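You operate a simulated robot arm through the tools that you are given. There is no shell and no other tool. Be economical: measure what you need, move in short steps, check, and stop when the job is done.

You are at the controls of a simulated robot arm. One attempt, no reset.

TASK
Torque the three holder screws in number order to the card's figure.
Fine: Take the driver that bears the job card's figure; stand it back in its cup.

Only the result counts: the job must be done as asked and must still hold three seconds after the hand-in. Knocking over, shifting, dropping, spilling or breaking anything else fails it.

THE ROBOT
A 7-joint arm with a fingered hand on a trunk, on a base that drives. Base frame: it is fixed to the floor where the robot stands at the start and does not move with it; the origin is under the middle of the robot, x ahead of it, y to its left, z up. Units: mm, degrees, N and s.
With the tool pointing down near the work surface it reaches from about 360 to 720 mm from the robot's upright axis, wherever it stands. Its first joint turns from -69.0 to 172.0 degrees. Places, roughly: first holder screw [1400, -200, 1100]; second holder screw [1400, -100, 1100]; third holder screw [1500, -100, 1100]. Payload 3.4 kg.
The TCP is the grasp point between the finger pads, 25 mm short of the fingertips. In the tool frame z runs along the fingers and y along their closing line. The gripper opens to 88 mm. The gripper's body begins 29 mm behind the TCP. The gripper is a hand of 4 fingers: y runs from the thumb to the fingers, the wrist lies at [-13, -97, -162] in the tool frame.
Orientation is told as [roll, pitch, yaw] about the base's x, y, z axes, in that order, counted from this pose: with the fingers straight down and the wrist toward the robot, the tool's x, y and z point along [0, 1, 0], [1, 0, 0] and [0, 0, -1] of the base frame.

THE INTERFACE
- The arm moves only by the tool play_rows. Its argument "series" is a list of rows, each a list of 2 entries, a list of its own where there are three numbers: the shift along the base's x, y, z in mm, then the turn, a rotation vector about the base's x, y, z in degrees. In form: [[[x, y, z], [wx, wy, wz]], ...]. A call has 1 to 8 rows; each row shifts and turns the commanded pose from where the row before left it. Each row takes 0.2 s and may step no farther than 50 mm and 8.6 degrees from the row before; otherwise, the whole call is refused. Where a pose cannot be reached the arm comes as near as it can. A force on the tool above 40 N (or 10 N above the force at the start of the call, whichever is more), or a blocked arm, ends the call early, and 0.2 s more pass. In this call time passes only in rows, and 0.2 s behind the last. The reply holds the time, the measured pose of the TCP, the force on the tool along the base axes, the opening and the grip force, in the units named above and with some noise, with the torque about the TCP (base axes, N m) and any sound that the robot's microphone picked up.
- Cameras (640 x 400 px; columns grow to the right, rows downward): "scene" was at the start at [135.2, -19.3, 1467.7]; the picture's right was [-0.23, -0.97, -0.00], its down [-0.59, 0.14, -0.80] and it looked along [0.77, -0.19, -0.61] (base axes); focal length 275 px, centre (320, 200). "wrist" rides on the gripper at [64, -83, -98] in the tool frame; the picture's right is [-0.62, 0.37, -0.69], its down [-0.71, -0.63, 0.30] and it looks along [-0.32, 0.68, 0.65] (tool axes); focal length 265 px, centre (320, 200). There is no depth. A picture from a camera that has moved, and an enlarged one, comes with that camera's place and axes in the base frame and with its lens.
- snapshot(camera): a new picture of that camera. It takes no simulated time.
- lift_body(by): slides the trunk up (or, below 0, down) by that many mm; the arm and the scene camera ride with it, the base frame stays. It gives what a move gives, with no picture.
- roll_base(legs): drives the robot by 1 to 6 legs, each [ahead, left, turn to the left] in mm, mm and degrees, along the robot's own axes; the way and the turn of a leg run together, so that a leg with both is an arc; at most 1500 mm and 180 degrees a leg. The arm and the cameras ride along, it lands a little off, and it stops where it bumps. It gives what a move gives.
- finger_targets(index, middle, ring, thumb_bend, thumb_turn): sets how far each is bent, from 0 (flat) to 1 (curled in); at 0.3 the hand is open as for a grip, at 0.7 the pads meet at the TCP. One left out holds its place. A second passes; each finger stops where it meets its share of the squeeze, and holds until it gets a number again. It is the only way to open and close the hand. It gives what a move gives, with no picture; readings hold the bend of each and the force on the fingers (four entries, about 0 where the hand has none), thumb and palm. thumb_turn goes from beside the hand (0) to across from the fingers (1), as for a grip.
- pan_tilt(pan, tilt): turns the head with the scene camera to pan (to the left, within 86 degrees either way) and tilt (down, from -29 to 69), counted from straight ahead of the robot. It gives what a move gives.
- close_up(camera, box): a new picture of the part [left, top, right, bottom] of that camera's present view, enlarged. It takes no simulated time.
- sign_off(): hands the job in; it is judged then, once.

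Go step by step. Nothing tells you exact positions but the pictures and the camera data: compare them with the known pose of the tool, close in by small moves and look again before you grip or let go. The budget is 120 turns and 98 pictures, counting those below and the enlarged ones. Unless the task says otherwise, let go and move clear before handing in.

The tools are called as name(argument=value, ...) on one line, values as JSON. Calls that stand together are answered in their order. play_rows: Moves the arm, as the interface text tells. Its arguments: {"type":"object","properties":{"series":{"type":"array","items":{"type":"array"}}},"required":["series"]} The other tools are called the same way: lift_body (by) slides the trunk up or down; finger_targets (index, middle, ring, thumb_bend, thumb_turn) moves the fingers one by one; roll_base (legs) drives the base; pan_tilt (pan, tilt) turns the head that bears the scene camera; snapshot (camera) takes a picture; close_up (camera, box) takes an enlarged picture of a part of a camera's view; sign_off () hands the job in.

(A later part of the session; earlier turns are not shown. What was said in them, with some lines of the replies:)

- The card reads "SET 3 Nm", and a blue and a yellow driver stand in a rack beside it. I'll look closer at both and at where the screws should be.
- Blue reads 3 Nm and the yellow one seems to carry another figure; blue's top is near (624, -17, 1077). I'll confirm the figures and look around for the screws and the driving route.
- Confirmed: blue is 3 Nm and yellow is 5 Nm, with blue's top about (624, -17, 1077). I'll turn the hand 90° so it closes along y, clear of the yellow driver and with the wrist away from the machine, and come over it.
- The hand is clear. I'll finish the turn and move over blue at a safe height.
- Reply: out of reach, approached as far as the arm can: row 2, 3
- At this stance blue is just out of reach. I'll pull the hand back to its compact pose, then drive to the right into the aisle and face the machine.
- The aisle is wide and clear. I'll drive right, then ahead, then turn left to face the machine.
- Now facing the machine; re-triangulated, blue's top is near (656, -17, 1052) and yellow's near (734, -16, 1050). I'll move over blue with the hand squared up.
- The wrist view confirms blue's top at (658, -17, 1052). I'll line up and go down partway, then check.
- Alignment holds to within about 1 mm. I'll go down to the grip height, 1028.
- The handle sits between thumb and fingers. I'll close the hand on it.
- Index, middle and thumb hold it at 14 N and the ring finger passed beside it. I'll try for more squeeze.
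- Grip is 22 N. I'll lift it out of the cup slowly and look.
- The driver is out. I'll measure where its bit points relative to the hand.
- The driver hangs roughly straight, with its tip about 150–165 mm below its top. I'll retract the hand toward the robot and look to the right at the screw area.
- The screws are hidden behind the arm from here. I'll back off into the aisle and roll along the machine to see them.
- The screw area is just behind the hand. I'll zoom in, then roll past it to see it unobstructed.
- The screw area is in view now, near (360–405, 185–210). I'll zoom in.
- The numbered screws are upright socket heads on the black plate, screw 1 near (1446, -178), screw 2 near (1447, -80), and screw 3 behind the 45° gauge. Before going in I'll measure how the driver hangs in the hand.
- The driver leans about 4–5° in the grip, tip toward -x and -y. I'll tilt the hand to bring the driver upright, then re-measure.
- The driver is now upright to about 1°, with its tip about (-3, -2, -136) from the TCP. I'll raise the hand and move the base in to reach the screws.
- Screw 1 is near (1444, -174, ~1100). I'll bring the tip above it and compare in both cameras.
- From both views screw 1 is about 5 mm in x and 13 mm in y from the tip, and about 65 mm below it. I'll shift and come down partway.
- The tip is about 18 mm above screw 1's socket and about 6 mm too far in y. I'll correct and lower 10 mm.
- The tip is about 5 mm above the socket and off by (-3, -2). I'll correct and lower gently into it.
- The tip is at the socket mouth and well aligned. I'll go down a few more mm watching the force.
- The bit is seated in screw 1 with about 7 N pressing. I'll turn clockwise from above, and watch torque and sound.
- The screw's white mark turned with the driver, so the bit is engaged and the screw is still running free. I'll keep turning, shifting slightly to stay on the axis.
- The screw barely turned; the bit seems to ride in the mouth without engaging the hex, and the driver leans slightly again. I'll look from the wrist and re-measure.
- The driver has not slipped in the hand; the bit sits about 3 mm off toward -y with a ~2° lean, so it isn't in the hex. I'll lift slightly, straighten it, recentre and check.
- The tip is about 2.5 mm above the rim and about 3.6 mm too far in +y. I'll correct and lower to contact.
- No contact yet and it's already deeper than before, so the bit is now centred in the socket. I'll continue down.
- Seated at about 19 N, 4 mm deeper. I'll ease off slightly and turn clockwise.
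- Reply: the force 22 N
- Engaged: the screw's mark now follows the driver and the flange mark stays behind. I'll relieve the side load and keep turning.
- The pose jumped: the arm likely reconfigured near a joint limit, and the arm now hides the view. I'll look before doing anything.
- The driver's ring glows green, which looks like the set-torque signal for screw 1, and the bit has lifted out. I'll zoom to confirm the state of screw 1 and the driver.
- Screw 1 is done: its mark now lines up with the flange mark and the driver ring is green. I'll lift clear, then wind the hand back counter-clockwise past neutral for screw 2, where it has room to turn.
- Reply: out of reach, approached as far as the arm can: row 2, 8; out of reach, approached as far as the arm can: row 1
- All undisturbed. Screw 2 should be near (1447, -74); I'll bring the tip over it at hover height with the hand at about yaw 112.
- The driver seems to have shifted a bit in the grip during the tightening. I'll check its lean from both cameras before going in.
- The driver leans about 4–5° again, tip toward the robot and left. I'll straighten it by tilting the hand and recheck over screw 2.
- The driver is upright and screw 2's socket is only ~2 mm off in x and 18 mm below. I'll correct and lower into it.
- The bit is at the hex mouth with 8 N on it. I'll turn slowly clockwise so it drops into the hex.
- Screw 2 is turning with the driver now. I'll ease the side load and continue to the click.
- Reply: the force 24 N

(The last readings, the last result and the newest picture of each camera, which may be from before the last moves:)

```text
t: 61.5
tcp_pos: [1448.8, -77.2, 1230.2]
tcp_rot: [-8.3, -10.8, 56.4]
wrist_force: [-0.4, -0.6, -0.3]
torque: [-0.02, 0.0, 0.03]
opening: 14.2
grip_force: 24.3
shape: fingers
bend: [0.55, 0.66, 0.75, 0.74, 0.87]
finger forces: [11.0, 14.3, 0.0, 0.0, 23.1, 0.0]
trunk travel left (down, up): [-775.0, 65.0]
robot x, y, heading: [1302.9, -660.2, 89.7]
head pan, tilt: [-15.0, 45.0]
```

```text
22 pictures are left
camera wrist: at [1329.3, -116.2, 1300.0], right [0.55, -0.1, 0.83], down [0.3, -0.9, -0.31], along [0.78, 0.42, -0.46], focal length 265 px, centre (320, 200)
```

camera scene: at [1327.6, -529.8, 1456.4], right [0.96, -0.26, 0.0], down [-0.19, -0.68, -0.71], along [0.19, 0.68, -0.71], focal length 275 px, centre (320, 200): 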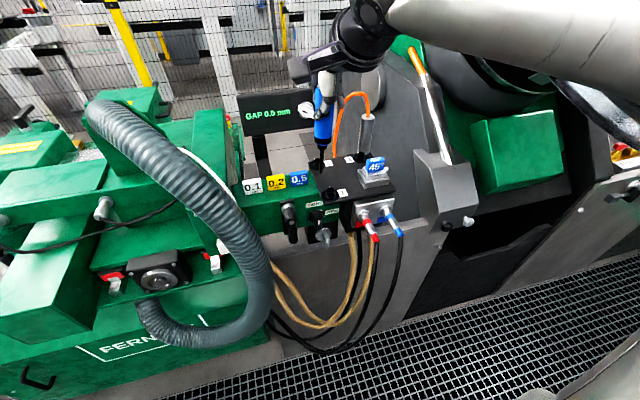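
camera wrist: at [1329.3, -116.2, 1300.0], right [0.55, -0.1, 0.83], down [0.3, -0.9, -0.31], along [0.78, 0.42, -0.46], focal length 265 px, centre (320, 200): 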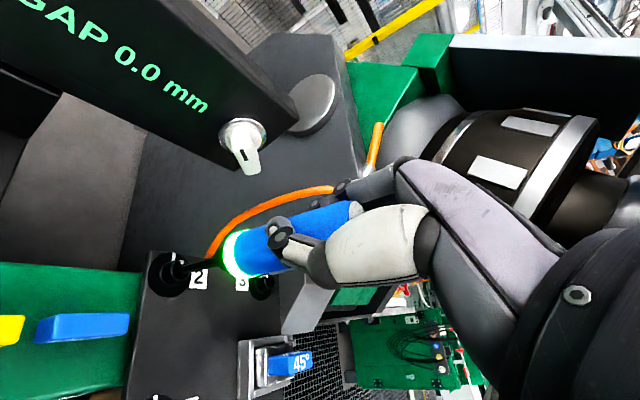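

Green ring again and the same recoil, so screw 2 is done. Screw 3 has a sensor cylinder with an orange cable close behind it, so I'll lift well clear, shift along x on the near side, and look.

play_rows(series=[[[0, 0, 20], [0, 0, 0]], [[0, 0, 25], [0, 0, 0]], [[0, -12, 20], [0, 0, 0]], [[0, -13, 0], [0, 0, 4]], [[33, 0, 0], [0, 0, 4]], [[33, 0, 0], [0, 0, 0]], [[33, 0, 0], [0, 0, 0]]])

snapshot(camera="scene")

snapshot(camera="wrist")

```text
t: 63.1
tcp_pos: [1545.1, -100.6, 1287.6]
tcp_rot: [-9.8, -11.0, 65.4]
wrist_force: [0.8, 0.1, -2.0]
torque: [0.01, 0.0, 0.03]
opening: 13.5
grip_force: 24.9
shape: fingers
bend: [0.55, 0.66, 0.75, 0.74, 0.87]
finger forces: [11.0, 14.6, 0.1, 0.0, 23.2, 0.1]
trunk travel left (down, up): [-775.0, 65.0]
robot x, y, heading: [1305.4, -660.4, 89.7]
head pan, tilt: [-15.0, 45.0]
```

```text
21 pictures are left
camera scene: at [1328.7, -529.9, 1456.3], right [0.96, -0.26, 0.0], down [-0.19, -0.68, -0.71], along [0.19, 0.68, -0.71], focal length 275 px, centre (320, 200)
```

scene: 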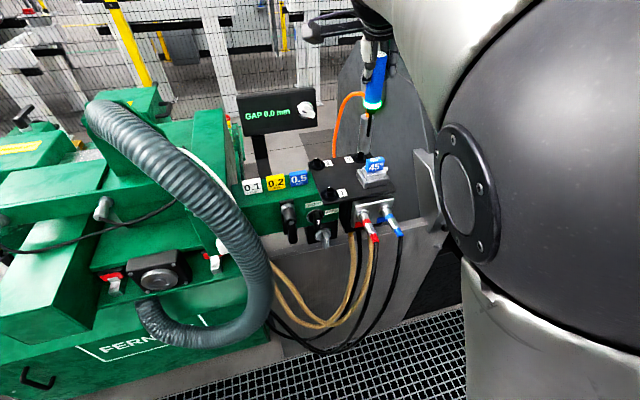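

```text
20 pictures are left
camera wrist: at [1429.9, -157.9, 1355.7], right [0.54, -0.01, 0.84], down [0.44, -0.85, -0.3], along [0.72, 0.53, -0.45], focal length 265 px, centre (320, 200)
```

wrist: 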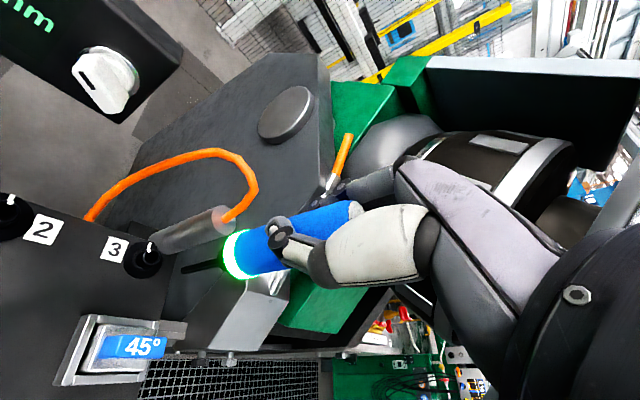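

Reached, with a good view of screw 3, the cylinder and the cable. I'll zoom in to measure the offset and clearance.

close_up(camera="wrist", box=[80, 140, 280, 300])

close_up(camera="scene", box=[320, 50, 420, 190])

```text
2.50 times, centred on (180, 220) of wrist
camera zoom: at [1429.9, -157.9, 1355.7], right [0.54, -0.01, 0.84], down [0.44, -0.85, -0.3], along [0.72, 0.53, -0.45], focal length 664 px, centre (670, 150)
```

zoom: 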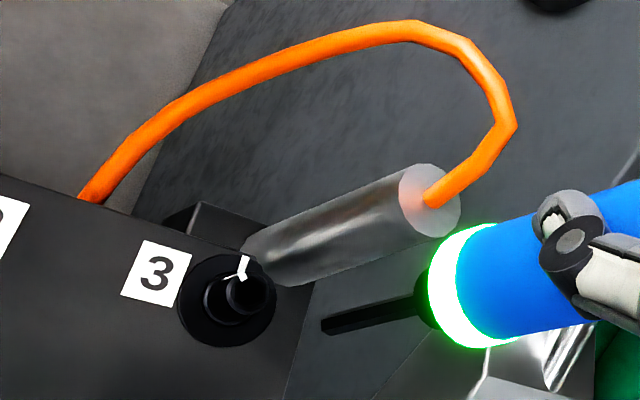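

```text
2.86 times, centred on (370, 120) of scene
camera zoom: at [1328.7, -529.9, 1456.3], right [0.96, -0.26, 0.0], down [-0.19, -0.68, -0.71], along [0.19, 0.68, -0.71], focal length 786 px, centre (177, 429)
```

zoom: 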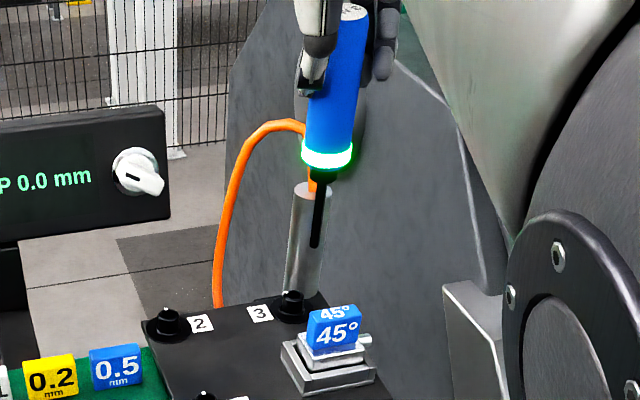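

Clearances look workable: the cable top is about z 1210 and roughly 35–40 mm behind screw 3, and the fingertips stay above z 1200. I'll move the tip over screw 3 and come down partway.

play_rows(series=[[[0, 10, -12], [0, 0, 0]], [[0, 9, -12], [0, 0, 0]], [[0, 0, -12], [0, 0, 0]]])

close_up(camera="wrist", box=[130, 200, 250, 300])

close_up(camera="scene", box=[330, 90, 390, 170])

```text
t: 63.9
tcp_pos: [1542.4, -83.1, 1251.4]
tcp_rot: [-9.8, -11.1, 65.2]
wrist_force: [0.7, -0.1, -1.0]
torque: [0.03, 0.03, 0.01]
opening: 14.0
grip_force: 24.3
shape: fingers
bend: [0.55, 0.66, 0.75, 0.74, 0.87]
finger forces: [11.0, 14.6, 0.1, 0.0, 23.3, 0.0]
trunk travel left (down, up): [-775.0, 65.0]
robot x, y, heading: [1301.8, -660.6, 89.8]
head pan, tilt: [-15.0, 45.0]
```

```text
4.00 times, centred on (190, 250) of wrist
camera zoom: at [1428.4, -138.7, 1319.7], right [0.54, -0.02, 0.84], down [0.44, -0.85, -0.3], along [0.72, 0.53, -0.45], focal length 1062 px, centre (840, 0)
```

zoom: 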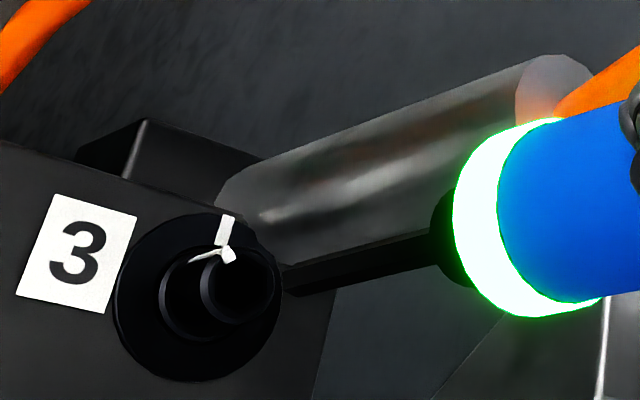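

```text
5.00 times, centred on (360, 130) of scene
camera zoom: at [1326.7, -530.0, 1456.4], right [0.96, -0.26, 0.0], down [-0.19, -0.68, -0.71], along [0.19, 0.68, -0.71], focal length 1375 px, centre (120, 550)
```

zoom: 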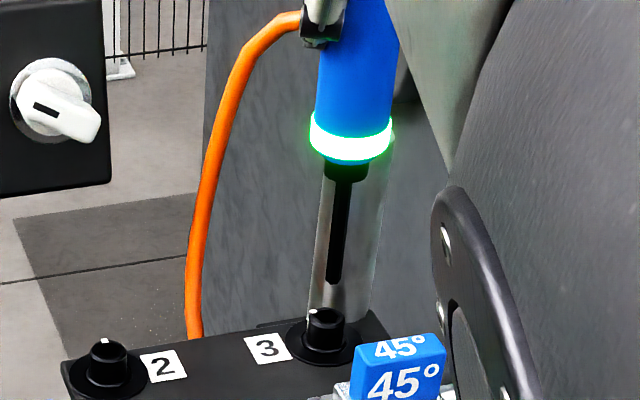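

Nearly centred: screw 3 is about 2 mm further in +y and 20 mm below. I'll correct and lower to the rim.

play_rows(series=[[[0, 2.3, -6], [0, 0, 0]], [[0, 0, -6], [0, 0, 0]], [[0, 0, -5], [0, 0, 0]]])

close_up(camera="wrist", box=[150, 235, 220, 295])

close_up(camera="scene", box=[340, 130, 385, 175])

```text
t: 64.7
tcp_pos: [1543.1, -78.8, 1235.1]
tcp_rot: [-9.8, -11.2, 65.3]
wrist_force: [0.0, 0.0, -1.4]
torque: [-0.05, -0.03, 0.0]
opening: 13.8
grip_force: 24.7
shape: fingers
bend: [0.55, 0.66, 0.75, 0.74, 0.87]
finger forces: [11.0, 14.6, 0.0, 0.1, 23.2, 0.0]
trunk travel left (down, up): [-775.0, 65.0]
robot x, y, heading: [1305.8, -661.8, 89.8]
head pan, tilt: [-15.0, 45.0]
```

```text
6.67 times, centred on (185, 265) of wrist
camera zoom: at [1428.9, -135.4, 1302.6], right [0.54, -0.02, 0.84], down [0.44, -0.85, -0.3], along [0.72, 0.53, -0.45], focal length 1769 px, centre (1220, -233)
```

zoom: 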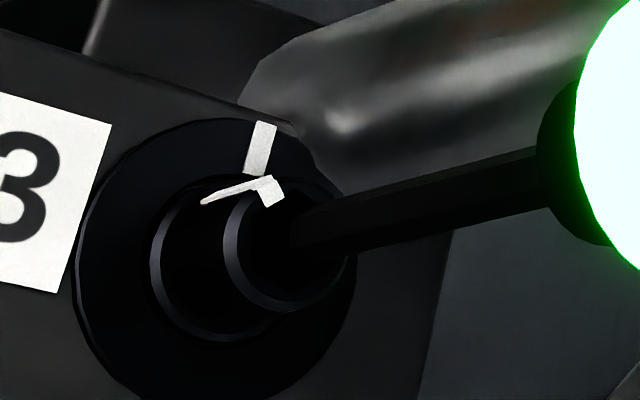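

```text
8.89 times, centred on (362, 152) of scene
camera zoom: at [1327.0, -529.6, 1456.4], right [0.96, -0.26, 0.0], down [-0.19, -0.68, -0.71], along [0.19, 0.68, -0.71], focal length 2444 px, centre (-58, 622)
```

zoom: 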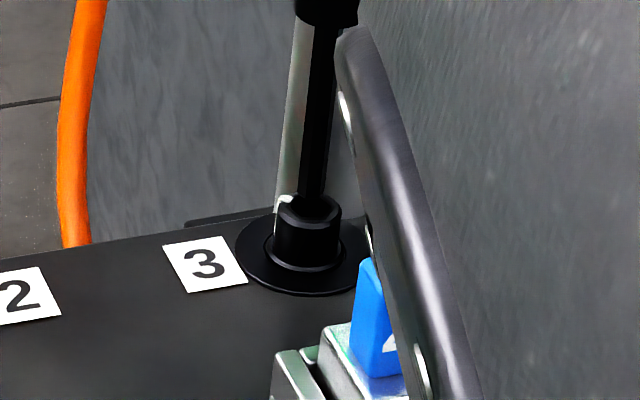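

The tip is at the rim with sub-millimetre error. I'll lower to contact.

play_rows(series=[[[-0.6, -0.6, -3], [0, 0, 0]], [[0, 0, -2], [0, 0, 0]], [[0, 0, -2], [0, 0, 0]]])

```text
t: 65.5
tcp_pos: [1542.9, -80.5, 1227.6]
tcp_rot: [-9.7, -11.1, 65.2]
wrist_force: [-0.2, 0.1, -1.4]
torque: [0.0, -0.02, 0.01]
opening: 13.7
grip_force: 24.0
shape: fingers
bend: [0.55, 0.66, 0.75, 0.74, 0.87]
finger forces: [11.1, 14.7, 0.0, 0.0, 23.2, 0.0]
trunk travel left (down, up): [-775.0, 65.0]
robot x, y, heading: [1304.7, -654.7, 89.7]
head pan, tilt: [-15.0, 45.0]
```

play_rows(series=[[[0, 0, -2], [0, 0, 0]], [[0, 0, -2], [0, 0, 0]], [[0, 0, -1.5], [0, 0, 0]]])

close_up(camera="wrist", box=[150, 235, 220, 295])

```text
t: 66.3
tcp_pos: [1541.8, -81.2, 1225.0]
tcp_rot: [-9.7, -11.4, 65.3]
wrist_force: [1.0, 2.6, 13.5]
torque: [0.13, 0.05, 0.0]
opening: 13.8
grip_force: 28.3
shape: fingers
bend: [0.54, 0.66, 0.75, 0.74, 0.87]
finger forces: [14.4, 16.6, 0.0, 0.1, 25.2, 0.0]
trunk travel left (down, up): [-775.0, 65.0]
robot x, y, heading: [1299.0, -659.5, 89.6]
head pan, tilt: [-15.0, 45.0]
```

```text
6.67 times, centred on (185, 265) of wrist
camera zoom: at [1427.7, -137.9, 1293.1], right [0.53, -0.02, 0.85], down [0.44, -0.85, -0.3], along [0.72, 0.53, -0.44], focal length 1769 px, centre (1220, -233)
```

zoom: 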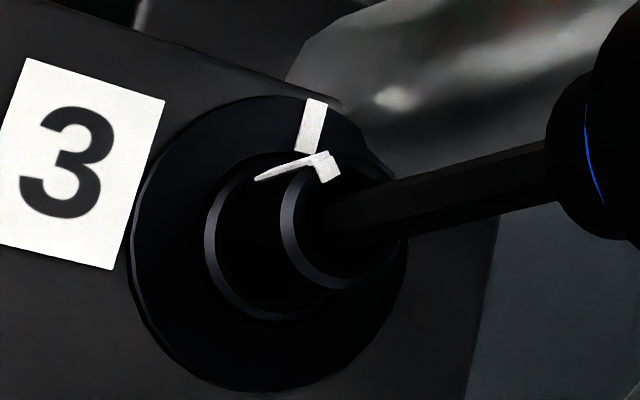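

Seated in screw 3 (the ring reset). I'll turn clockwise in steps.

play_rows(series=[[[-0.3, 0.3, 0], [0, 0, -5]], [[-0.5, 0.3, 0], [0, 0, -5]], [[-0.5, 0.3, 0], [0, 0, -5]], [[-0.45, 0.35, 0], [0, 0, -5]]])

close_up(camera="wrist", box=[150, 235, 220, 295])

```text
t: 67.3
tcp_pos: [1542.0, -78.4, 1228.4]
tcp_rot: [-7.8, -10.2, 44.4]
wrist_force: [-11.7, 5.1, -3.8]
torque: [0.06, 0.21, 0.24]
opening: 14.1
grip_force: 22.8
shape: fingers
bend: [0.57, 0.71, 0.75, 0.73, 0.86]
finger forces: [9.4, 8.7, 0.1, 0.0, 27.6, 0.0]
trunk travel left (down, up): [-775.0, 65.0]
robot x, y, heading: [1306.0, -663.9, 89.8]
head pan, tilt: [-15.0, 45.0]
```

```text
6.67 times, centred on (185, 265) of wrist
camera zoom: at [1418.6, -91.8, 1299.3], right [0.52, -0.21, 0.82], down [0.11, -0.94, -0.31], along [0.84, 0.25, -0.47], focal length 1769 px, centre (1220, -233)
```

zoom: 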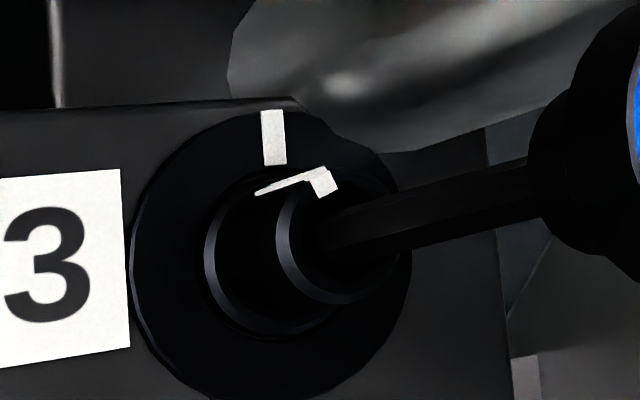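

The screw is turning, but a side force of -12 N appeared. I'll look at what's touching.

snapshot(camera="scene")

snapshot(camera="wrist")

```text
11 pictures are left
camera scene: at [1322.2, -527.1, 1455.9], right [0.96, -0.26, 0.0], down [-0.18, -0.68, -0.71], along [0.19, 0.68, -0.71], focal length 275 px, centre (320, 200)
```

scene: 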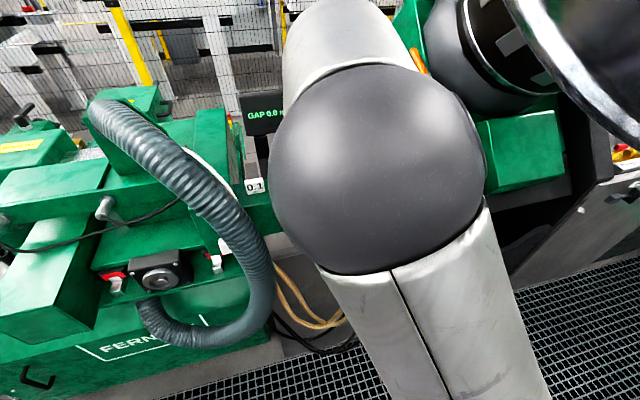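

```text
10 pictures are left
camera wrist: at [1418.6, -91.8, 1299.3], right [0.52, -0.21, 0.82], down [0.11, -0.94, -0.31], along [0.84, 0.25, -0.47], focal length 265 px, centre (320, 200)
```

wrist: 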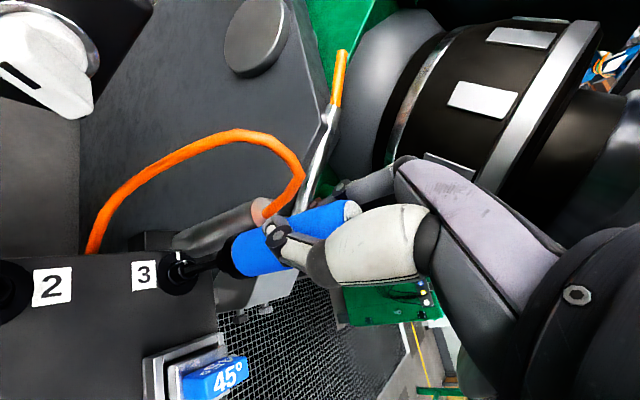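

The elbow swung to another configuration mid-turn, and nothing appears to be hit. I'll let it settle with a null row and read the forces.

play_rows(series=[[[0, 0, 0], [0, 0, 0]], [[0, 0, 0], [0, 0, 0]]])

```text
t: 67.9
tcp_pos: [1543.8, -78.6, 1226.5]
tcp_rot: [-8.2, -10.4, 44.3]
wrist_force: [-16.9, 6.9, 1.5]
torque: [0.21, 0.25, 0.23]
opening: 14.1
grip_force: 21.9
shape: fingers
bend: [0.57, 0.71, 0.75, 0.73, 0.85]
finger forces: [8.8, 6.6, 0.0, 0.0, 28.7, 0.0]
trunk travel left (down, up): [-775.0, 65.0]
robot x, y, heading: [1305.6, -659.2, 90.0]
head pan, tilt: [-15.0, 45.0]
```

The tool is being held about 3 mm too far in +x. I'll ease it over to relieve the load on the grip.

play_rows(series=[[[-1.5, 0.7, 0], [0, 0, 0]], [[-1.5, 0.7, 0], [0, 0, 0]], [[0, 0, 0], [0, 0, 0]]])

```text
t: 68.7
tcp_pos: [1542.1, -77.8, 1225.8]
tcp_rot: [-8.3, -10.4, 44.0]
wrist_force: [-16.5, 8.1, 8.3]
torque: [0.25, 0.29, 0.29]
opening: 14.0
grip_force: 22.3
shape: fingers
bend: [0.57, 0.71, 0.75, 0.73, 0.85]
finger forces: [9.6, 6.2, 0.1, 0.0, 29.1, 0.0]
trunk travel left (down, up): [-775.0, 65.0]
robot x, y, heading: [1305.7, -658.5, 89.8]
head pan, tilt: [-15.0, 45.0]
```

The same force pattern preceded the click on screws 1 and 2, so I'll keep turning in small steps.

play_rows(series=[[[-0.8, 0.6, 0], [0, 0, -4]], [[-0.6, 0.5, 0], [0, 0, -4]], [[-0.5, 0.5, 0], [0, 0, -4]]])

```text
t: 69.5
tcp_pos: [1551.0, -78.1, 1225.7]
tcp_rot: [-7.9, -9.3, 31.4]
wrist_force: [-0.6, -0.4, -1.4]
torque: [-0.02, 0.04, 0.01]
opening: 13.1
grip_force: 26.8
shape: fingers
bend: [0.57, 0.71, 0.75, 0.75, 0.85]
finger forces: [13.2, 14.7, 0.1, 0.0, 25.4, 0.1]
trunk travel left (down, up): [-775.0, 65.0]
robot x, y, heading: [1301.1, -654.1, 90.0]
head pan, tilt: [-15.0, 45.0]
```

Released again, which looks like the click or a pop-out. I'll check the ring and screw 3's marks.

close_up(camera="wrist", box=[120, 190, 300, 310])

```text
3.33 times, centred on (210, 250) of wrist
camera zoom: at [1429.2, -63.3, 1299.5], right [0.47, -0.32, 0.82], down [-0.11, -0.95, -0.3], along [0.87, 0.05, -0.48], focal length 885 px, centre (687, 33)
```

zoom: 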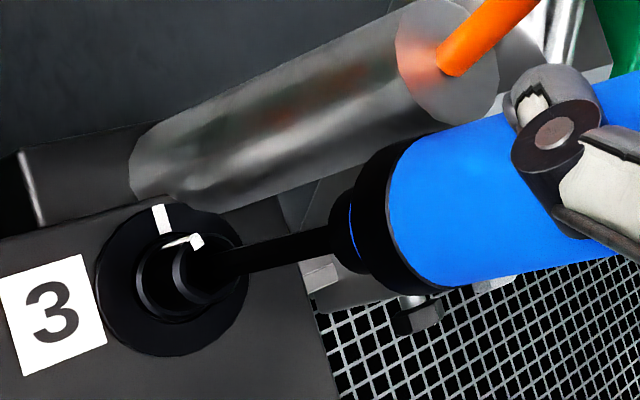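

No green: the arm ran into its wrist limit at this low yaw and the bit popped out before the click. I'll lift clear and wind the hand back to about yaw 105, one hex step round, where the arm has room.

play_rows(series=[[[0, 0, 15], [0, 0, 0]], [[0, 0, 20], [0, 0, 0]], [[2, -5, 15], [0, 0, 4]], [[2, -5, 0], [0, 0, 8]], [[2, -5, 0], [0, 0, 8]], [[2, -5, 0], [0, 0, 8]], [[2, 0, 0], [0, 0, 8]], [[0, 0, 0], [0, 0, 8]]])

play_rows(series=[[[0, 0, 0], [0, 0, 8]], [[0, 0, 0], [0, 0, 8]], [[0, 0, 0], [0, 0, 8]], [[0, 0, 0], [0, 0, 7]]])

```text
t: 71.3
tcp_pos: [1547.7, -96.9, 1272.1]
tcp_rot: [-9.9, -11.1, 77.4]
wrist_force: [0.8, -1.0, -0.4]
torque: [0.02, 0.0, 0.01]
opening: 12.9
grip_force: 26.1
shape: fingers
bend: [0.57, 0.71, 0.75, 0.75, 0.85]
finger forces: [12.7, 14.9, 0.0, 0.0, 25.0, 0.0]
trunk travel left (down, up): [-775.0, 65.0]
robot x, y, heading: [1301.4, -657.7, 89.6]
head pan, tilt: [-15.0, 45.0]
```

```text
t: 72.3
tcp_pos: [1547.3, -96.5, 1272.5]
tcp_rot: [-9.8, -11.1, 108.2]
wrist_force: [0.6, -0.1, -0.5]
torque: [-0.01, -0.03, -0.01]
opening: 12.8
grip_force: 26.6
shape: fingers
bend: [0.57, 0.71, 0.75, 0.75, 0.85]
finger forces: [12.6, 15.1, 0.0, 0.1, 25.3, 0.0]
trunk travel left (down, up): [-775.0, 65.0]
robot x, y, heading: [1302.1, -661.4, 89.5]
head pan, tilt: [-15.0, 45.0]
```

Clear and back at yaw 108. I'll measure driver lean and offset to screw 3 with one picture from each camera.

close_up(camera="scene", box=[320, 40, 420, 170])

close_up(camera="wrist", box=[130, 190, 370, 340])

```text
3.08 times, centred on (370, 105) of scene
camera zoom: at [1328.8, -529.7, 1456.3], right [0.96, -0.26, 0.0], down [-0.19, -0.68, -0.71], along [0.19, 0.68, -0.71], focal length 846 px, centre (166, 492)
```

zoom: 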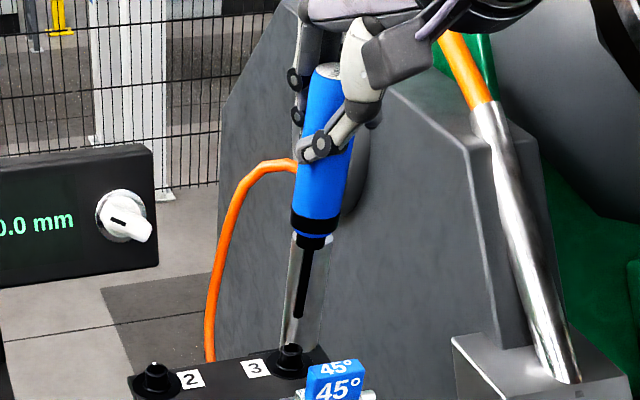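

```text
2.67 times, centred on (250, 265) of wrist
camera zoom: at [1501.9, -214.8, 1340.3], right [0.4, 0.35, 0.84], down [0.9, -0.32, -0.3], along [0.16, 0.88, -0.45], focal length 708 px, centre (507, 27)
```

zoom: 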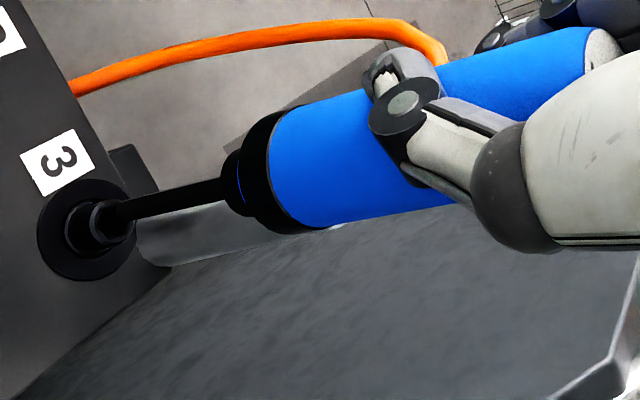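

The driver leans about 3° toward -x. I'll straighten it, move over screw 3, lower partway, and check once.

play_rows(series=[[[0, 0, 0], [1.0, -3.2, 0]], [[0, 9, -10], [0, 0, 0]], [[0, 9, -10], [0, 0, 0]], [[0, 0, -11], [0, 0, 0]]])

close_up(camera="scene", box=[340, 100, 390, 165])

close_up(camera="wrist", box=[140, 220, 260, 310])

```text
t: 73.3
tcp_pos: [1545.8, -79.1, 1242.1]
tcp_rot: [-13.1, -11.0, 108.9]
wrist_force: [-0.4, -0.2, -0.9]
torque: [-0.02, 0.02, 0.0]
opening: 12.7
grip_force: 26.8
shape: fingers
bend: [0.57, 0.71, 0.75, 0.75, 0.85]
finger forces: [12.5, 15.1, 0.0, 0.0, 25.2, 0.1]
trunk travel left (down, up): [-775.0, 65.0]
robot x, y, heading: [1305.7, -660.6, 89.7]
head pan, tilt: [-15.0, 45.0]
```

```text
6.15 times, centred on (365, 132) of scene
camera zoom: at [1327.3, -530.0, 1456.4], right [0.96, -0.26, 0.0], down [-0.19, -0.68, -0.71], along [0.19, 0.68, -0.71], focal length 1692 px, centre (43, 615)
```

zoom: 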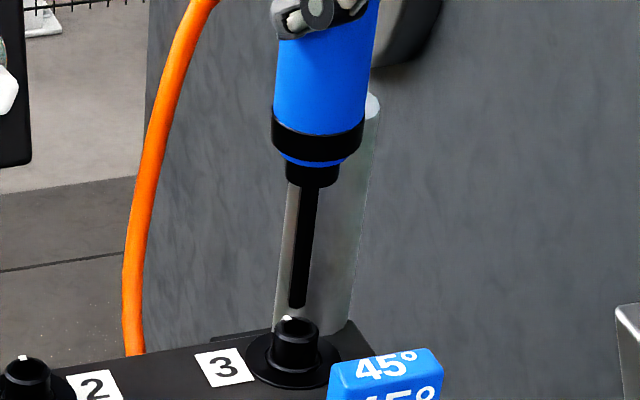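

```text
4.44 times, centred on (200, 265) of wrist
camera zoom: at [1497.0, -198.0, 1304.8], right [0.35, 0.34, 0.87], down [0.92, -0.31, -0.25], along [0.19, 0.89, -0.42], focal length 1180 px, centre (853, -89)
```

zoom: 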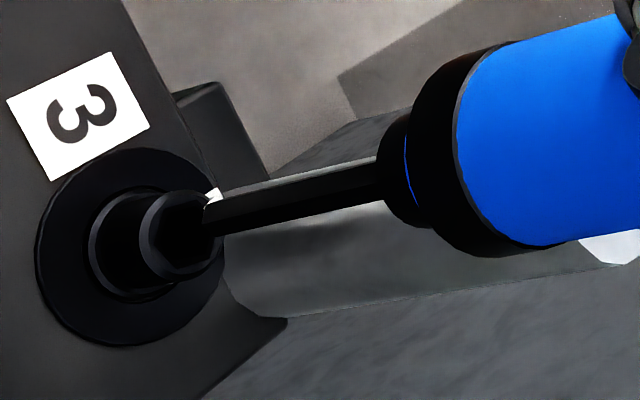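

Upright now and only ~2 mm off. I'll correct and lower into the socket.

play_rows(series=[[[1.8, 1.4, -5], [0, 0, 0]], [[0, 0, -6], [0, 0, 0]], [[0, 0, -3], [0, 0, 0]], [[0, 0, -2], [0, 0, 0]]])

```text
t: 74.3
tcp_pos: [1547.4, -75.6, 1225.0]
tcp_rot: [-13.4, -11.0, 108.9]
wrist_force: [0.0, -0.5, -0.4]
torque: [0.03, 0.01, 0.0]
opening: 12.6
grip_force: 26.3
shape: fingers
bend: [0.57, 0.71, 0.75, 0.75, 0.85]
finger forces: [12.6, 15.2, 0.0, 0.0, 25.2, 0.0]
trunk travel left (down, up): [-775.0, 65.0]
robot x, y, heading: [1303.8, -660.5, 89.5]
head pan, tilt: [-15.0, 45.0]
```

play_rows(series=[[[0, 0, -2], [0, 0, 0]], [[0, 0, -2], [0, 0, 0]], [[0, 0, -1], [0, 0, 0]]])

```text
t: 75.1
tcp_pos: [1547.4, -78.3, 1224.4]
tcp_rot: [-13.5, -11.3, 108.9]
wrist_force: [2.6, 5.6, 18.3]
torque: [0.19, -0.04, 0.0]
opening: 12.5
grip_force: 29.4
shape: fingers
bend: [0.56, 0.72, 0.75, 0.76, 0.85]
finger forces: [16.2, 19.2, 0.0, 0.1, 23.8, 0.0]
trunk travel left (down, up): [-775.0, 65.0]
robot x, y, heading: [1305.4, -659.0, 89.6]
head pan, tilt: [-15.0, 45.0]
```

Contact at about 6 mm depth. I'll ease off a little and turn clockwise.

play_rows(series=[[[-0.4, 0, 0.7], [0, 0, -5]], [[-0.4, 0, 0], [0, 0, -5]], [[-0.4, 0, 0], [0, 0, -5]], [[-0.4, 0.1, 0], [0, 0, -5]]])

```text
t: 76.1
tcp_pos: [1544.7, -80.2, 1221.4]
tcp_rot: [-13.2, -11.0, 88.8]
wrist_force: [-0.1, 0.7, 14.5]
torque: [0.13, -0.03, 0.05]
opening: 12.7
grip_force: 29.8
shape: fingers
bend: [0.55, 0.72, 0.75, 0.77, 0.86]
finger forces: [13.7, 18.8, 0.1, 0.0, 27.2, 0.0]
trunk travel left (down, up): [-775.0, 65.0]
robot x, y, heading: [1308.1, -663.8, 89.8]
head pan, tilt: [-15.0, 45.0]
```

It dropped 3 mm into the hex. I'll continue turning.

play_rows(series=[[[-0.5, 0.1, 0], [0, 0, -5]], [[-0.5, 0.2, 0], [0, 0, -5]], [[-0.5, 0.2, 0], [0, 0, -5]]])

```text
t: 76.9
tcp_pos: [1542.8, -77.4, 1221.7]
tcp_rot: [-13.4, -11.0, 73.8]
wrist_force: [1.2, 0.9, 10.6]
torque: [0.11, -0.08, -0.02]
opening: 12.4
grip_force: 28.7
shape: fingers
bend: [0.55, 0.72, 0.75, 0.77, 0.86]
finger forces: [13.1, 18.6, 0.0, 0.0, 26.3, 0.0]
trunk travel left (down, up): [-775.0, 65.0]
robot x, y, heading: [1300.8, -661.8, 89.6]
head pan, tilt: [-15.0, 45.0]
```

play_rows(series=[[[-0.5, 0.2, 0], [0, 0, -4]], [[-0.5, 0.2, 0], [0, 0, -4]], [[-0.4, 0.2, 0], [0, 0, -4]]])

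snapshot(camera="wrist")

```text
t: 77.7
tcp_pos: [1547.4, -74.9, 1221.8]
tcp_rot: [-11.9, -10.6, 61.3]
wrist_force: [-0.4, -0.4, 0.3]
torque: [-0.07, -0.01, 0.0]
opening: 11.9
grip_force: 28.4
shape: fingers
bend: [0.56, 0.71, 0.75, 0.76, 0.85]
finger forces: [12.4, 17.9, 0.0, 0.1, 26.7, 0.1]
trunk travel left (down, up): [-775.0, 65.0]
robot x, y, heading: [1300.9, -657.4, 89.8]
head pan, tilt: [-15.0, 45.0]
```

```text
4 pictures are left
camera wrist: at [1427.1, -121.8, 1288.7], right [0.51, -0.04, 0.86], down [0.38, -0.88, -0.26], along [0.77, 0.46, -0.44], focal length 265 px, centre (320, 200)
```

wrist: 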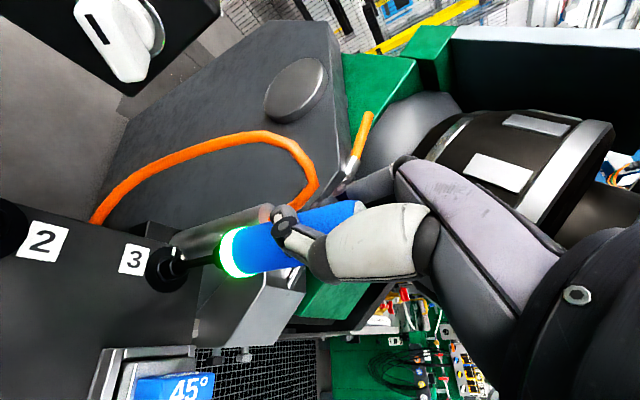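

Green again, so all three screws are torqued in order. Now the driver goes back: I'll lift out, slide left of the gauge, and retract toward the robot while squaring the hand.

play_rows(series=[[[0, 0, 20], [0, 0, 0]], [[0, 0, 25], [0, 0, 0]], [[0, 0, 20], [0, 0, 0]], [[-30, -5, 0], [0, 0, 5]], [[-30, -10, 0], [0, 0, 6]], [[0, -40, 0], [0, 0, 6]], [[0, -40, 0], [0, 0, 6]], [[-20, -40, 0], [0, 0, 6]]])

play_rows(series=[[[-20, -30, 0], [0, 0, 0]], [[-20, -30, 0], [0, 0, 0]], [[-20, 0, 0], [0, 0, 0]]])

```text
t: 79.5
tcp_pos: [1498.2, -120.6, 1295.2]
tcp_rot: [-12.6, -10.8, 90.6]
wrist_force: [0.9, 0.6, -0.5]
torque: [-0.04, -0.02, -0.02]
opening: 11.4
grip_force: 27.4
shape: fingers
bend: [0.56, 0.71, 0.75, 0.77, 0.85]
finger forces: [11.7, 16.5, 0.1, 0.1, 24.9, 0.0]
out of reach, approached as far as the arm can: row 6, 7, 8
trunk travel left (down, up): [-775.0, 65.0]
robot x, y, heading: [1304.5, -659.5, 89.7]
head pan, tilt: [-15.0, 45.0]
```

```text
t: 80.3
tcp_pos: [1475.0, -112.2, 1300.3]
tcp_rot: [-12.8, -10.9, 90.4]
wrist_force: [-0.6, -0.3, -0.2]
torque: [0.0, -0.01, -0.01]
opening: 11.6
grip_force: 26.8
shape: fingers
bend: [0.56, 0.71, 0.75, 0.77, 0.85]
finger forces: [11.7, 16.6, 0.0, 0.1, 25.1, 0.0]
out of reach, approached as far as the arm can: row 1, 2, 3
trunk travel left (down, up): [-775.0, 65.0]
robot x, y, heading: [1305.1, -658.0, 89.6]
head pan, tilt: [-15.0, 45.0]
```

The arm won't retract further in this posture, so I'll back the base out straight, then roll left along the aisle.

roll_base(legs=[[-350, 0, 0], [0, 700, 0]])

```text
t: 82.4
tcp_pos: [1472.1, -443.4, 1302.6]
tcp_rot: [-12.5, -11.0, 90.8]
wrist_force: [-0.2, -0.6, -1.1]
torque: [0.03, -0.03, 0.01]
opening: 11.4
grip_force: 26.9
shape: fingers
bend: [0.56, 0.71, 0.75, 0.77, 0.85]
finger forces: [11.9, 16.7, 0.0, 0.0, 25.1, 0.1]
trunk travel left (down, up): [-775.0, 65.0]
robot x, y, heading: [1302.5, -989.9, 90.2]
head pan, tilt: [-15.0, 45.0]
stopped in leg 1: the robot was blocked; the commanded pose is now the measured one
```

The base touched something behind it and stopped. I'll come forward a bit and then go left.

roll_base(legs=[[60, 0, 0], [0, 700, 0]])

```text
t: 86.8
tcp_pos: [780.2, -381.0, 1301.0]
tcp_rot: [-12.5, -10.9, 91.1]
wrist_force: [1.0, -0.6, -0.5]
torque: [0.01, -0.02, 0.0]
opening: 11.3
grip_force: 27.0
shape: fingers
bend: [0.56, 0.71, 0.75, 0.77, 0.85]
finger forces: [11.8, 16.7, 0.0, 0.0, 25.1, 0.0]
trunk travel left (down, up): [-775.0, 65.0]
robot x, y, heading: [611.6, -924.3, 90.2]
head pan, tilt: [-15.0, 45.0]
```

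Back beside the table. I'll shift left another 100 mm, then approach the rack.

roll_base(legs=[[0, 100, 0], [283, 0, 0]])

```text
t: 89.5
tcp_pos: [676.3, -96.4, 1300.3]
tcp_rot: [-12.5, -10.9, 91.4]
wrist_force: [-0.5, -0.8, -1.5]
torque: [-0.01, 0.0, -0.02]
opening: 11.5
grip_force: 27.0
shape: fingers
bend: [0.56, 0.71, 0.75, 0.77, 0.85]
finger forces: [11.8, 16.7, 0.0, 0.0, 25.1, 0.1]
trunk travel left (down, up): [-775.0, 65.0]
robot x, y, heading: [511.7, -645.9, 90.7]
head pan, tilt: [-15.0, 45.0]
```

I'll move the tip over the blue cup, staying above the yellow driver's top for now.

play_rows(series=[[[-10, 38, -20], [0, 0, 0]], [[-10, 37.5, -20], [0, 0, 0]], [[0, 0, -40], [0, 0, 0]], [[0, 0, -40], [0, 0, 0]], [[0, 0, -40], [0, 0, 0]], [[0, 0, -30], [0, 0, 0]]])

```text
t: 90.9
tcp_pos: [654.2, -22.0, 1110.4]
tcp_rot: [-12.5, -10.9, 91.3]
wrist_force: [0.8, 0.4, -1.0]
torque: [-0.04, -0.01, 0.01]
opening: 9.3
grip_force: 28.7
shape: fingers
bend: [0.57, 0.71, 0.75, 0.77, 0.85]
finger forces: [9.6, 22.6, 0.0, 0.1, 25.6, 0.1]
trunk travel left (down, up): [-775.0, 65.0]
robot x, y, heading: [510.3, -644.5, 90.6]
head pan, tilt: [-15.0, 45.0]
```

The grip readings shifted a little; I'll check the driver and cup with one picture from each camera.

close_up(camera="scene", box=[270, 110, 380, 215])

close_up(camera="wrist", box=[130, 180, 370, 330])

```text
3.81 times, centred on (325, 162) of scene
camera zoom: at [532.9, -514.6, 1456.3], right [0.97, -0.25, 0.0], down [-0.18, -0.68, -0.71], along [0.18, 0.68, -0.71], focal length 1048 px, centre (301, 343)
```

zoom: 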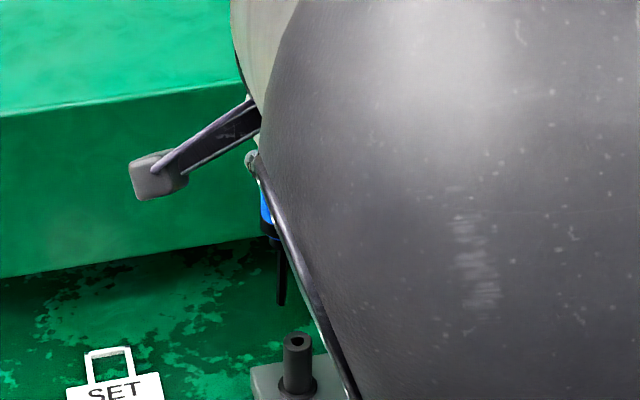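

```text
2.67 times, centred on (250, 255) of wrist
camera zoom: at [573.3, -121.1, 1174.2], right [0.45, 0.22, 0.87], down [0.78, -0.57, -0.26], along [0.44, 0.79, -0.43], focal length 708 px, centre (507, 53)
```

zoom: 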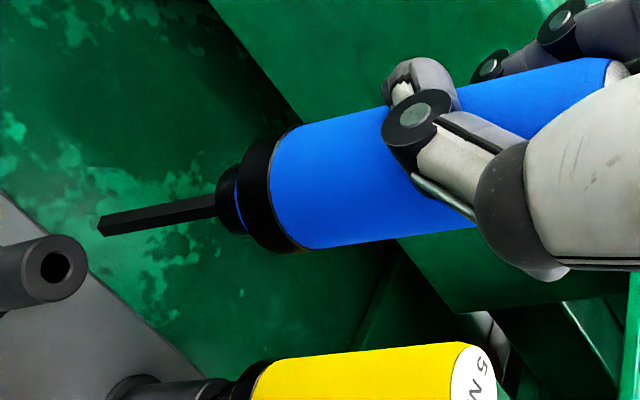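

The cup mouth is at about (657, -19, 946), and the tip is about (-12.6, -4.7) off and 43 mm above. I'll straighten a bit, shift, and come down to just above it.

play_rows(series=[[[3.6, 1.8, 0], [0.25, -1.25, 0]], [[3.7, 1.8, 0], [0.25, -1.25, 0]], [[0, 0, -18], [0, 0, 0]], [[0, 0, -17], [0, 0, 0]]])

close_up(camera="wrist", box=[130, 220, 250, 310])

```text
t: 91.9
tcp_pos: [664.1, -18.2, 1075.6]
tcp_rot: [-15.0, -11.3, 91.8]
wrist_force: [0.1, 0.6, -0.1]
torque: [-0.01, 0.01, -0.01]
opening: 9.4
grip_force: 28.4
shape: fingers
bend: [0.57, 0.71, 0.75, 0.77, 0.85]
finger forces: [9.6, 22.7, 0.1, 0.0, 25.7, 0.1]
trunk travel left (down, up): [-775.0, 65.0]
robot x, y, heading: [512.0, -643.1, 90.6]
head pan, tilt: [-15.0, 45.0]
```

```text
4.44 times, centred on (190, 265) of wrist
camera zoom: at [578.5, -118.2, 1135.8], right [0.41, 0.21, 0.89], down [0.79, -0.57, -0.23], along [0.46, 0.79, -0.4], focal length 1180 px, centre (898, -89)
```

zoom: 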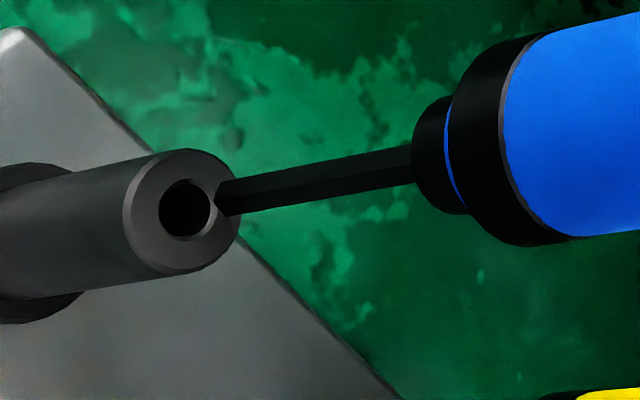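

The bit is parallel to the cup and on its axis within about 1 mm. I'll nudge and lower gently, watching for force.

play_rows(series=[[[0.6, -0.3, -4], [0, 0, 0]], [[0, 0, -4], [0, 0, 0]], [[0, 0, -3], [0, 0, 0]], [[0, 0, -3], [0, 0, 0]]])

```text
t: 92.9
tcp_pos: [663.8, -19.6, 1069.3]
tcp_rot: [-15.3, -12.2, 91.9]
wrist_force: [0.0, -0.2, 24.7]
torque: [0.26, -0.09, 0.03]
opening: 9.1
grip_force: 32.7
shape: fingers
bend: [0.57, 0.72, 0.75, 0.8, 0.85]
finger forces: [12.0, 26.0, 0.0, 0.1, 27.2, 0.0]
trunk travel left (down, up): [-775.0, 65.0]
robot x, y, heading: [508.6, -646.9, 90.6]
head pan, tilt: [-15.0, 45.0]
```

It touched the cup's rim about 6 mm down, which implies the tip is ~1.3, 1.6 mm too far in +x/+y. I'll back off, correct, and try again lightly.

play_rows(series=[[[0, 0, 5], [0, 0, 0]], [[0, 0, 5], [0, 0, 0]], [[-1.3, -1.6, 0], [0, 0, 0]], [[0, 0, -2.5], [0, 0, 0]], [[0, 0, -2.5], [0, 0, 0]]])

```text
t: 94.1
tcp_pos: [663.7, -19.8, 1069.8]
tcp_rot: [-15.1, -11.5, 91.9]
wrist_force: [0.5, -0.4, 12.2]
torque: [0.2, -0.14, 0.03]
opening: 9.1
grip_force: 31.1
shape: fingers
bend: [0.57, 0.72, 0.75, 0.79, 0.86]
finger forces: [10.9, 24.7, 0.1, 0.0, 25.9, 0.0]
trunk travel left (down, up): [-775.0, 65.0]
robot x, y, heading: [510.8, -643.5, 90.9]
head pan, tilt: [-15.0, 45.0]
```

Still on the rim. With the tip known to be at rim height, one close picture gives the exact offset, so I'll use the last one now.

close_up(camera="wrist", box=[150, 240, 220, 300])

```text
6.67 times, centred on (185, 270) of wrist
camera zoom: at [578.7, -121.2, 1128.7], right [0.41, 0.21, 0.89], down [0.79, -0.57, -0.23], along [0.46, 0.8, -0.4], focal length 1769 px, centre (1220, -267)
```

zoom: 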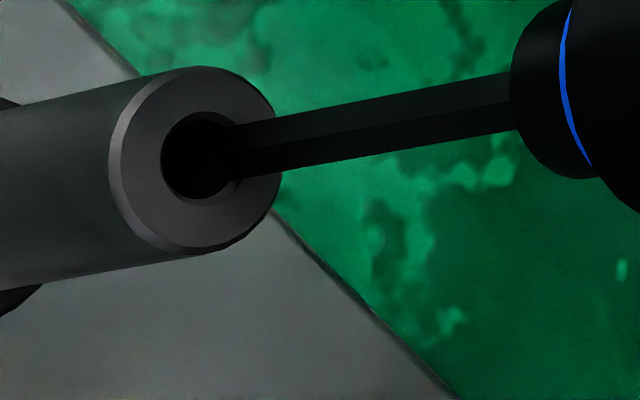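

At rim height the tip is about (2.7, 3.1) mm off the hole. I'll lift slightly, shift by that, and lower gently.

play_rows(series=[[[0, 0, 5], [0, 0, 0]], [[-2.7, -3.1, 0], [0, 0, 0]], [[0, 0, -3], [0, 0, 0]], [[0, 0, -3], [0, 0, 0]], [[0, 0, -2], [0, 0, 0]]])

```text
t: 95.3
tcp_pos: [660.4, -22.0, 1063.7]
tcp_rot: [-15.1, -11.2, 91.9]
wrist_force: [1.2, -0.4, -1.2]
torque: [0.09, -0.13, -0.03]
opening: 9.1
grip_force: 29.4
shape: fingers
bend: [0.57, 0.71, 0.75, 0.79, 0.86]
finger forces: [9.4, 24.6, 0.0, 0.0, 25.1, 0.0]
trunk travel left (down, up): [-775.0, 65.0]
robot x, y, heading: [515.8, -647.6, 90.4]
head pan, tilt: [-15.0, 45.0]
```

It went in with no force. I'll keep lowering in small steps toward the seat.

play_rows(series=[[[0, 0, -6], [0, 0, 0]], [[0, 0, -6], [0, 0, 0]], [[0, 0, -6], [0, 0, 0]]])

```text
t: 96.1
tcp_pos: [660.0, -22.3, 1045.1]
tcp_rot: [-15.1, -11.3, 91.9]
wrist_force: [0.8, 0.2, -1.1]
torque: [0.1, -0.18, -0.01]
opening: 8.9
grip_force: 30.2
shape: fingers
bend: [0.57, 0.71, 0.75, 0.79, 0.86]
finger forces: [9.5, 24.8, 0.0, 0.0, 25.0, 0.0]
trunk travel left (down, up): [-775.0, 65.0]
robot x, y, heading: [509.7, -647.5, 90.4]
head pan, tilt: [-15.0, 45.0]
```

play_rows(series=[[[0, 0, -6], [0, 0, 0]], [[0, 0, -6], [0, 0, 0]], [[0, 0, -5], [0, 0, 0]]])

```text
t: 96.9
tcp_pos: [660.7, -22.1, 1027.9]
tcp_rot: [-15.1, -11.3, 91.9]
wrist_force: [2.9, -0.2, -2.0]
torque: [0.09, -0.18, -0.01]
opening: 9.0
grip_force: 29.1
shape: fingers
bend: [0.57, 0.71, 0.75, 0.79, 0.86]
finger forces: [9.6, 25.1, 0.0, 0.1, 24.5, 0.1]
trunk travel left (down, up): [-775.0, 65.0]
robot x, y, heading: [515.0, -645.3, 90.5]
head pan, tilt: [-15.0, 45.0]
```

play_rows(series=[[[-0.3, 0, -4], [0, 0, 0]], [[0, 0, -4], [0, 0, 0]], [[0, 0, -3], [0, 0, 0]]])

```text
t: 97.7
tcp_pos: [660.9, -24.4, 1022.3]
tcp_rot: [-15.1, -12.1, 91.9]
wrist_force: [4.1, 1.8, 24.8]
torque: [0.28, -0.24, -0.05]
opening: 9.5
grip_force: 32.6
shape: fingers
bend: [0.56, 0.72, 0.75, 0.8, 0.86]
finger forces: [12.9, 28.1, 0.1, 0.1, 24.8, 0.0]
trunk travel left (down, up): [-775.0, 65.0]
robot x, y, heading: [511.3, -645.2, 90.4]
head pan, tilt: [-15.0, 45.0]
```

Seated at z≈1022, as expected for the cup. I'll ease off the pressure and then open the hand.

play_rows(series=[[[0, 0, 2.5], [0, 0, 0]], [[0, 0, 2], [0, 0, 0]]])

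finger_targets(index=0.3, middle=0.3, ring=0.3, thumb_bend=0.3)

```text
t: 98.3
tcp_pos: [659.0, -24.8, 1024.2]
tcp_rot: [-15.2, -11.4, 92.0]
wrist_force: [5.1, 2.9, 18.9]
torque: [0.35, -0.23, -0.04]
opening: 9.5
grip_force: 32.1
shape: fingers
bend: [0.56, 0.72, 0.75, 0.8, 0.86]
finger forces: [12.0, 27.7, 0.0, 0.0, 24.6, 0.0]
trunk travel left (down, up): [-775.0, 65.0]
robot x, y, heading: [510.2, -646.8, 90.6]
head pan, tilt: [-15.0, 45.0]
```

```text
t: 99.3
tcp_pos: [660.1, -23.1, 1021.6]
tcp_rot: [-15.2, -11.4, 91.9]
wrist_force: [-0.2, -0.5, 1.1]
torque: [-0.01, 0.01, -0.02]
opening: 84.3
grip_force: 0.0
shape: fingers
bend: [0.3, 0.3, 0.3, 0.3, 0.97]
finger forces: [0.0, 0.0, 0.0, 0.1, 0.1, 0.0]
trunk travel left (down, up): [-775.0, 65.0]
robot x, y, heading: [509.0, -646.8, 90.2]
head pan, tilt: [-15.0, 45.0]
```

Released with no residual force. I'll rise straight up slowly, watching for drag, then move clear.

play_rows(series=[[[0, 0, 8], [0, 0, 0]], [[0, 0, 10], [0, 0, 0]], [[0, 0, 12], [0, 0, 0]], [[0, 0, 15], [0, 0, 0]]])

play_rows(series=[[[0, 0, 25], [0, 0, 0]], [[0, 0, 30], [0, 0, 0]], [[0, 0, 35], [0, 0, 0]], [[0, 0, 35], [0, 0, 0]], [[0, 0, 30], [0, 0, 0]]])

```text
t: 100.3
tcp_pos: [659.0, -21.9, 1069.1]
tcp_rot: [-15.1, -11.3, 91.9]
wrist_force: [1.1, -0.9, -0.4]
torque: [-0.01, 0.03, 0.03]
opening: 84.3
grip_force: 0.1
shape: fingers
bend: [0.3, 0.3, 0.3, 0.3, 0.97]
finger forces: [0.0, 0.0, 0.0, 0.0, 0.0, 0.1]
trunk travel left (down, up): [-775.0, 65.0]
robot x, y, heading: [511.3, -645.3, 90.4]
head pan, tilt: [-15.0, 45.0]
```

```text
t: 101.5
tcp_pos: [660.1, -23.6, 1223.8]
tcp_rot: [-15.1, -11.3, 91.9]
wrist_force: [0.0, -0.3, 0.3]
torque: [0.02, 0.04, 0.01]
opening: 84.3
grip_force: 0.0
shape: fingers
bend: [0.3, 0.3, 0.3, 0.3, 0.97]
finger forces: [0.0, 0.0, 0.1, 0.1, 0.1, 0.0]
trunk travel left (down, up): [-775.0, 65.0]
robot x, y, heading: [510.7, -646.6, 90.5]
head pan, tilt: [-15.0, 45.0]
```

The hand is clear with no drag felt, the driver is back in its cup, and all three screws showed the green signal. I have no pictures left, so I'm handing in.

sign_off()

```text
The job is handed in.
```

I torqued the three holder screws in number order with the blue 3 Nm driver, and its ring lit green on each one. The driver is back in its cup and the hand is clear.

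- **Screw 3:** the bit slipped out partway on the first try. I re-seated it and turned it again until the ring went green.
- **Driver in cup:** I was out of pictures, so I judged this by touch. It met resistance at the height I expected, and lifting away met no drag.
- **Bump:** while backing out of the aisle, the base touched something behind it and stopped. I didn't see what it was.
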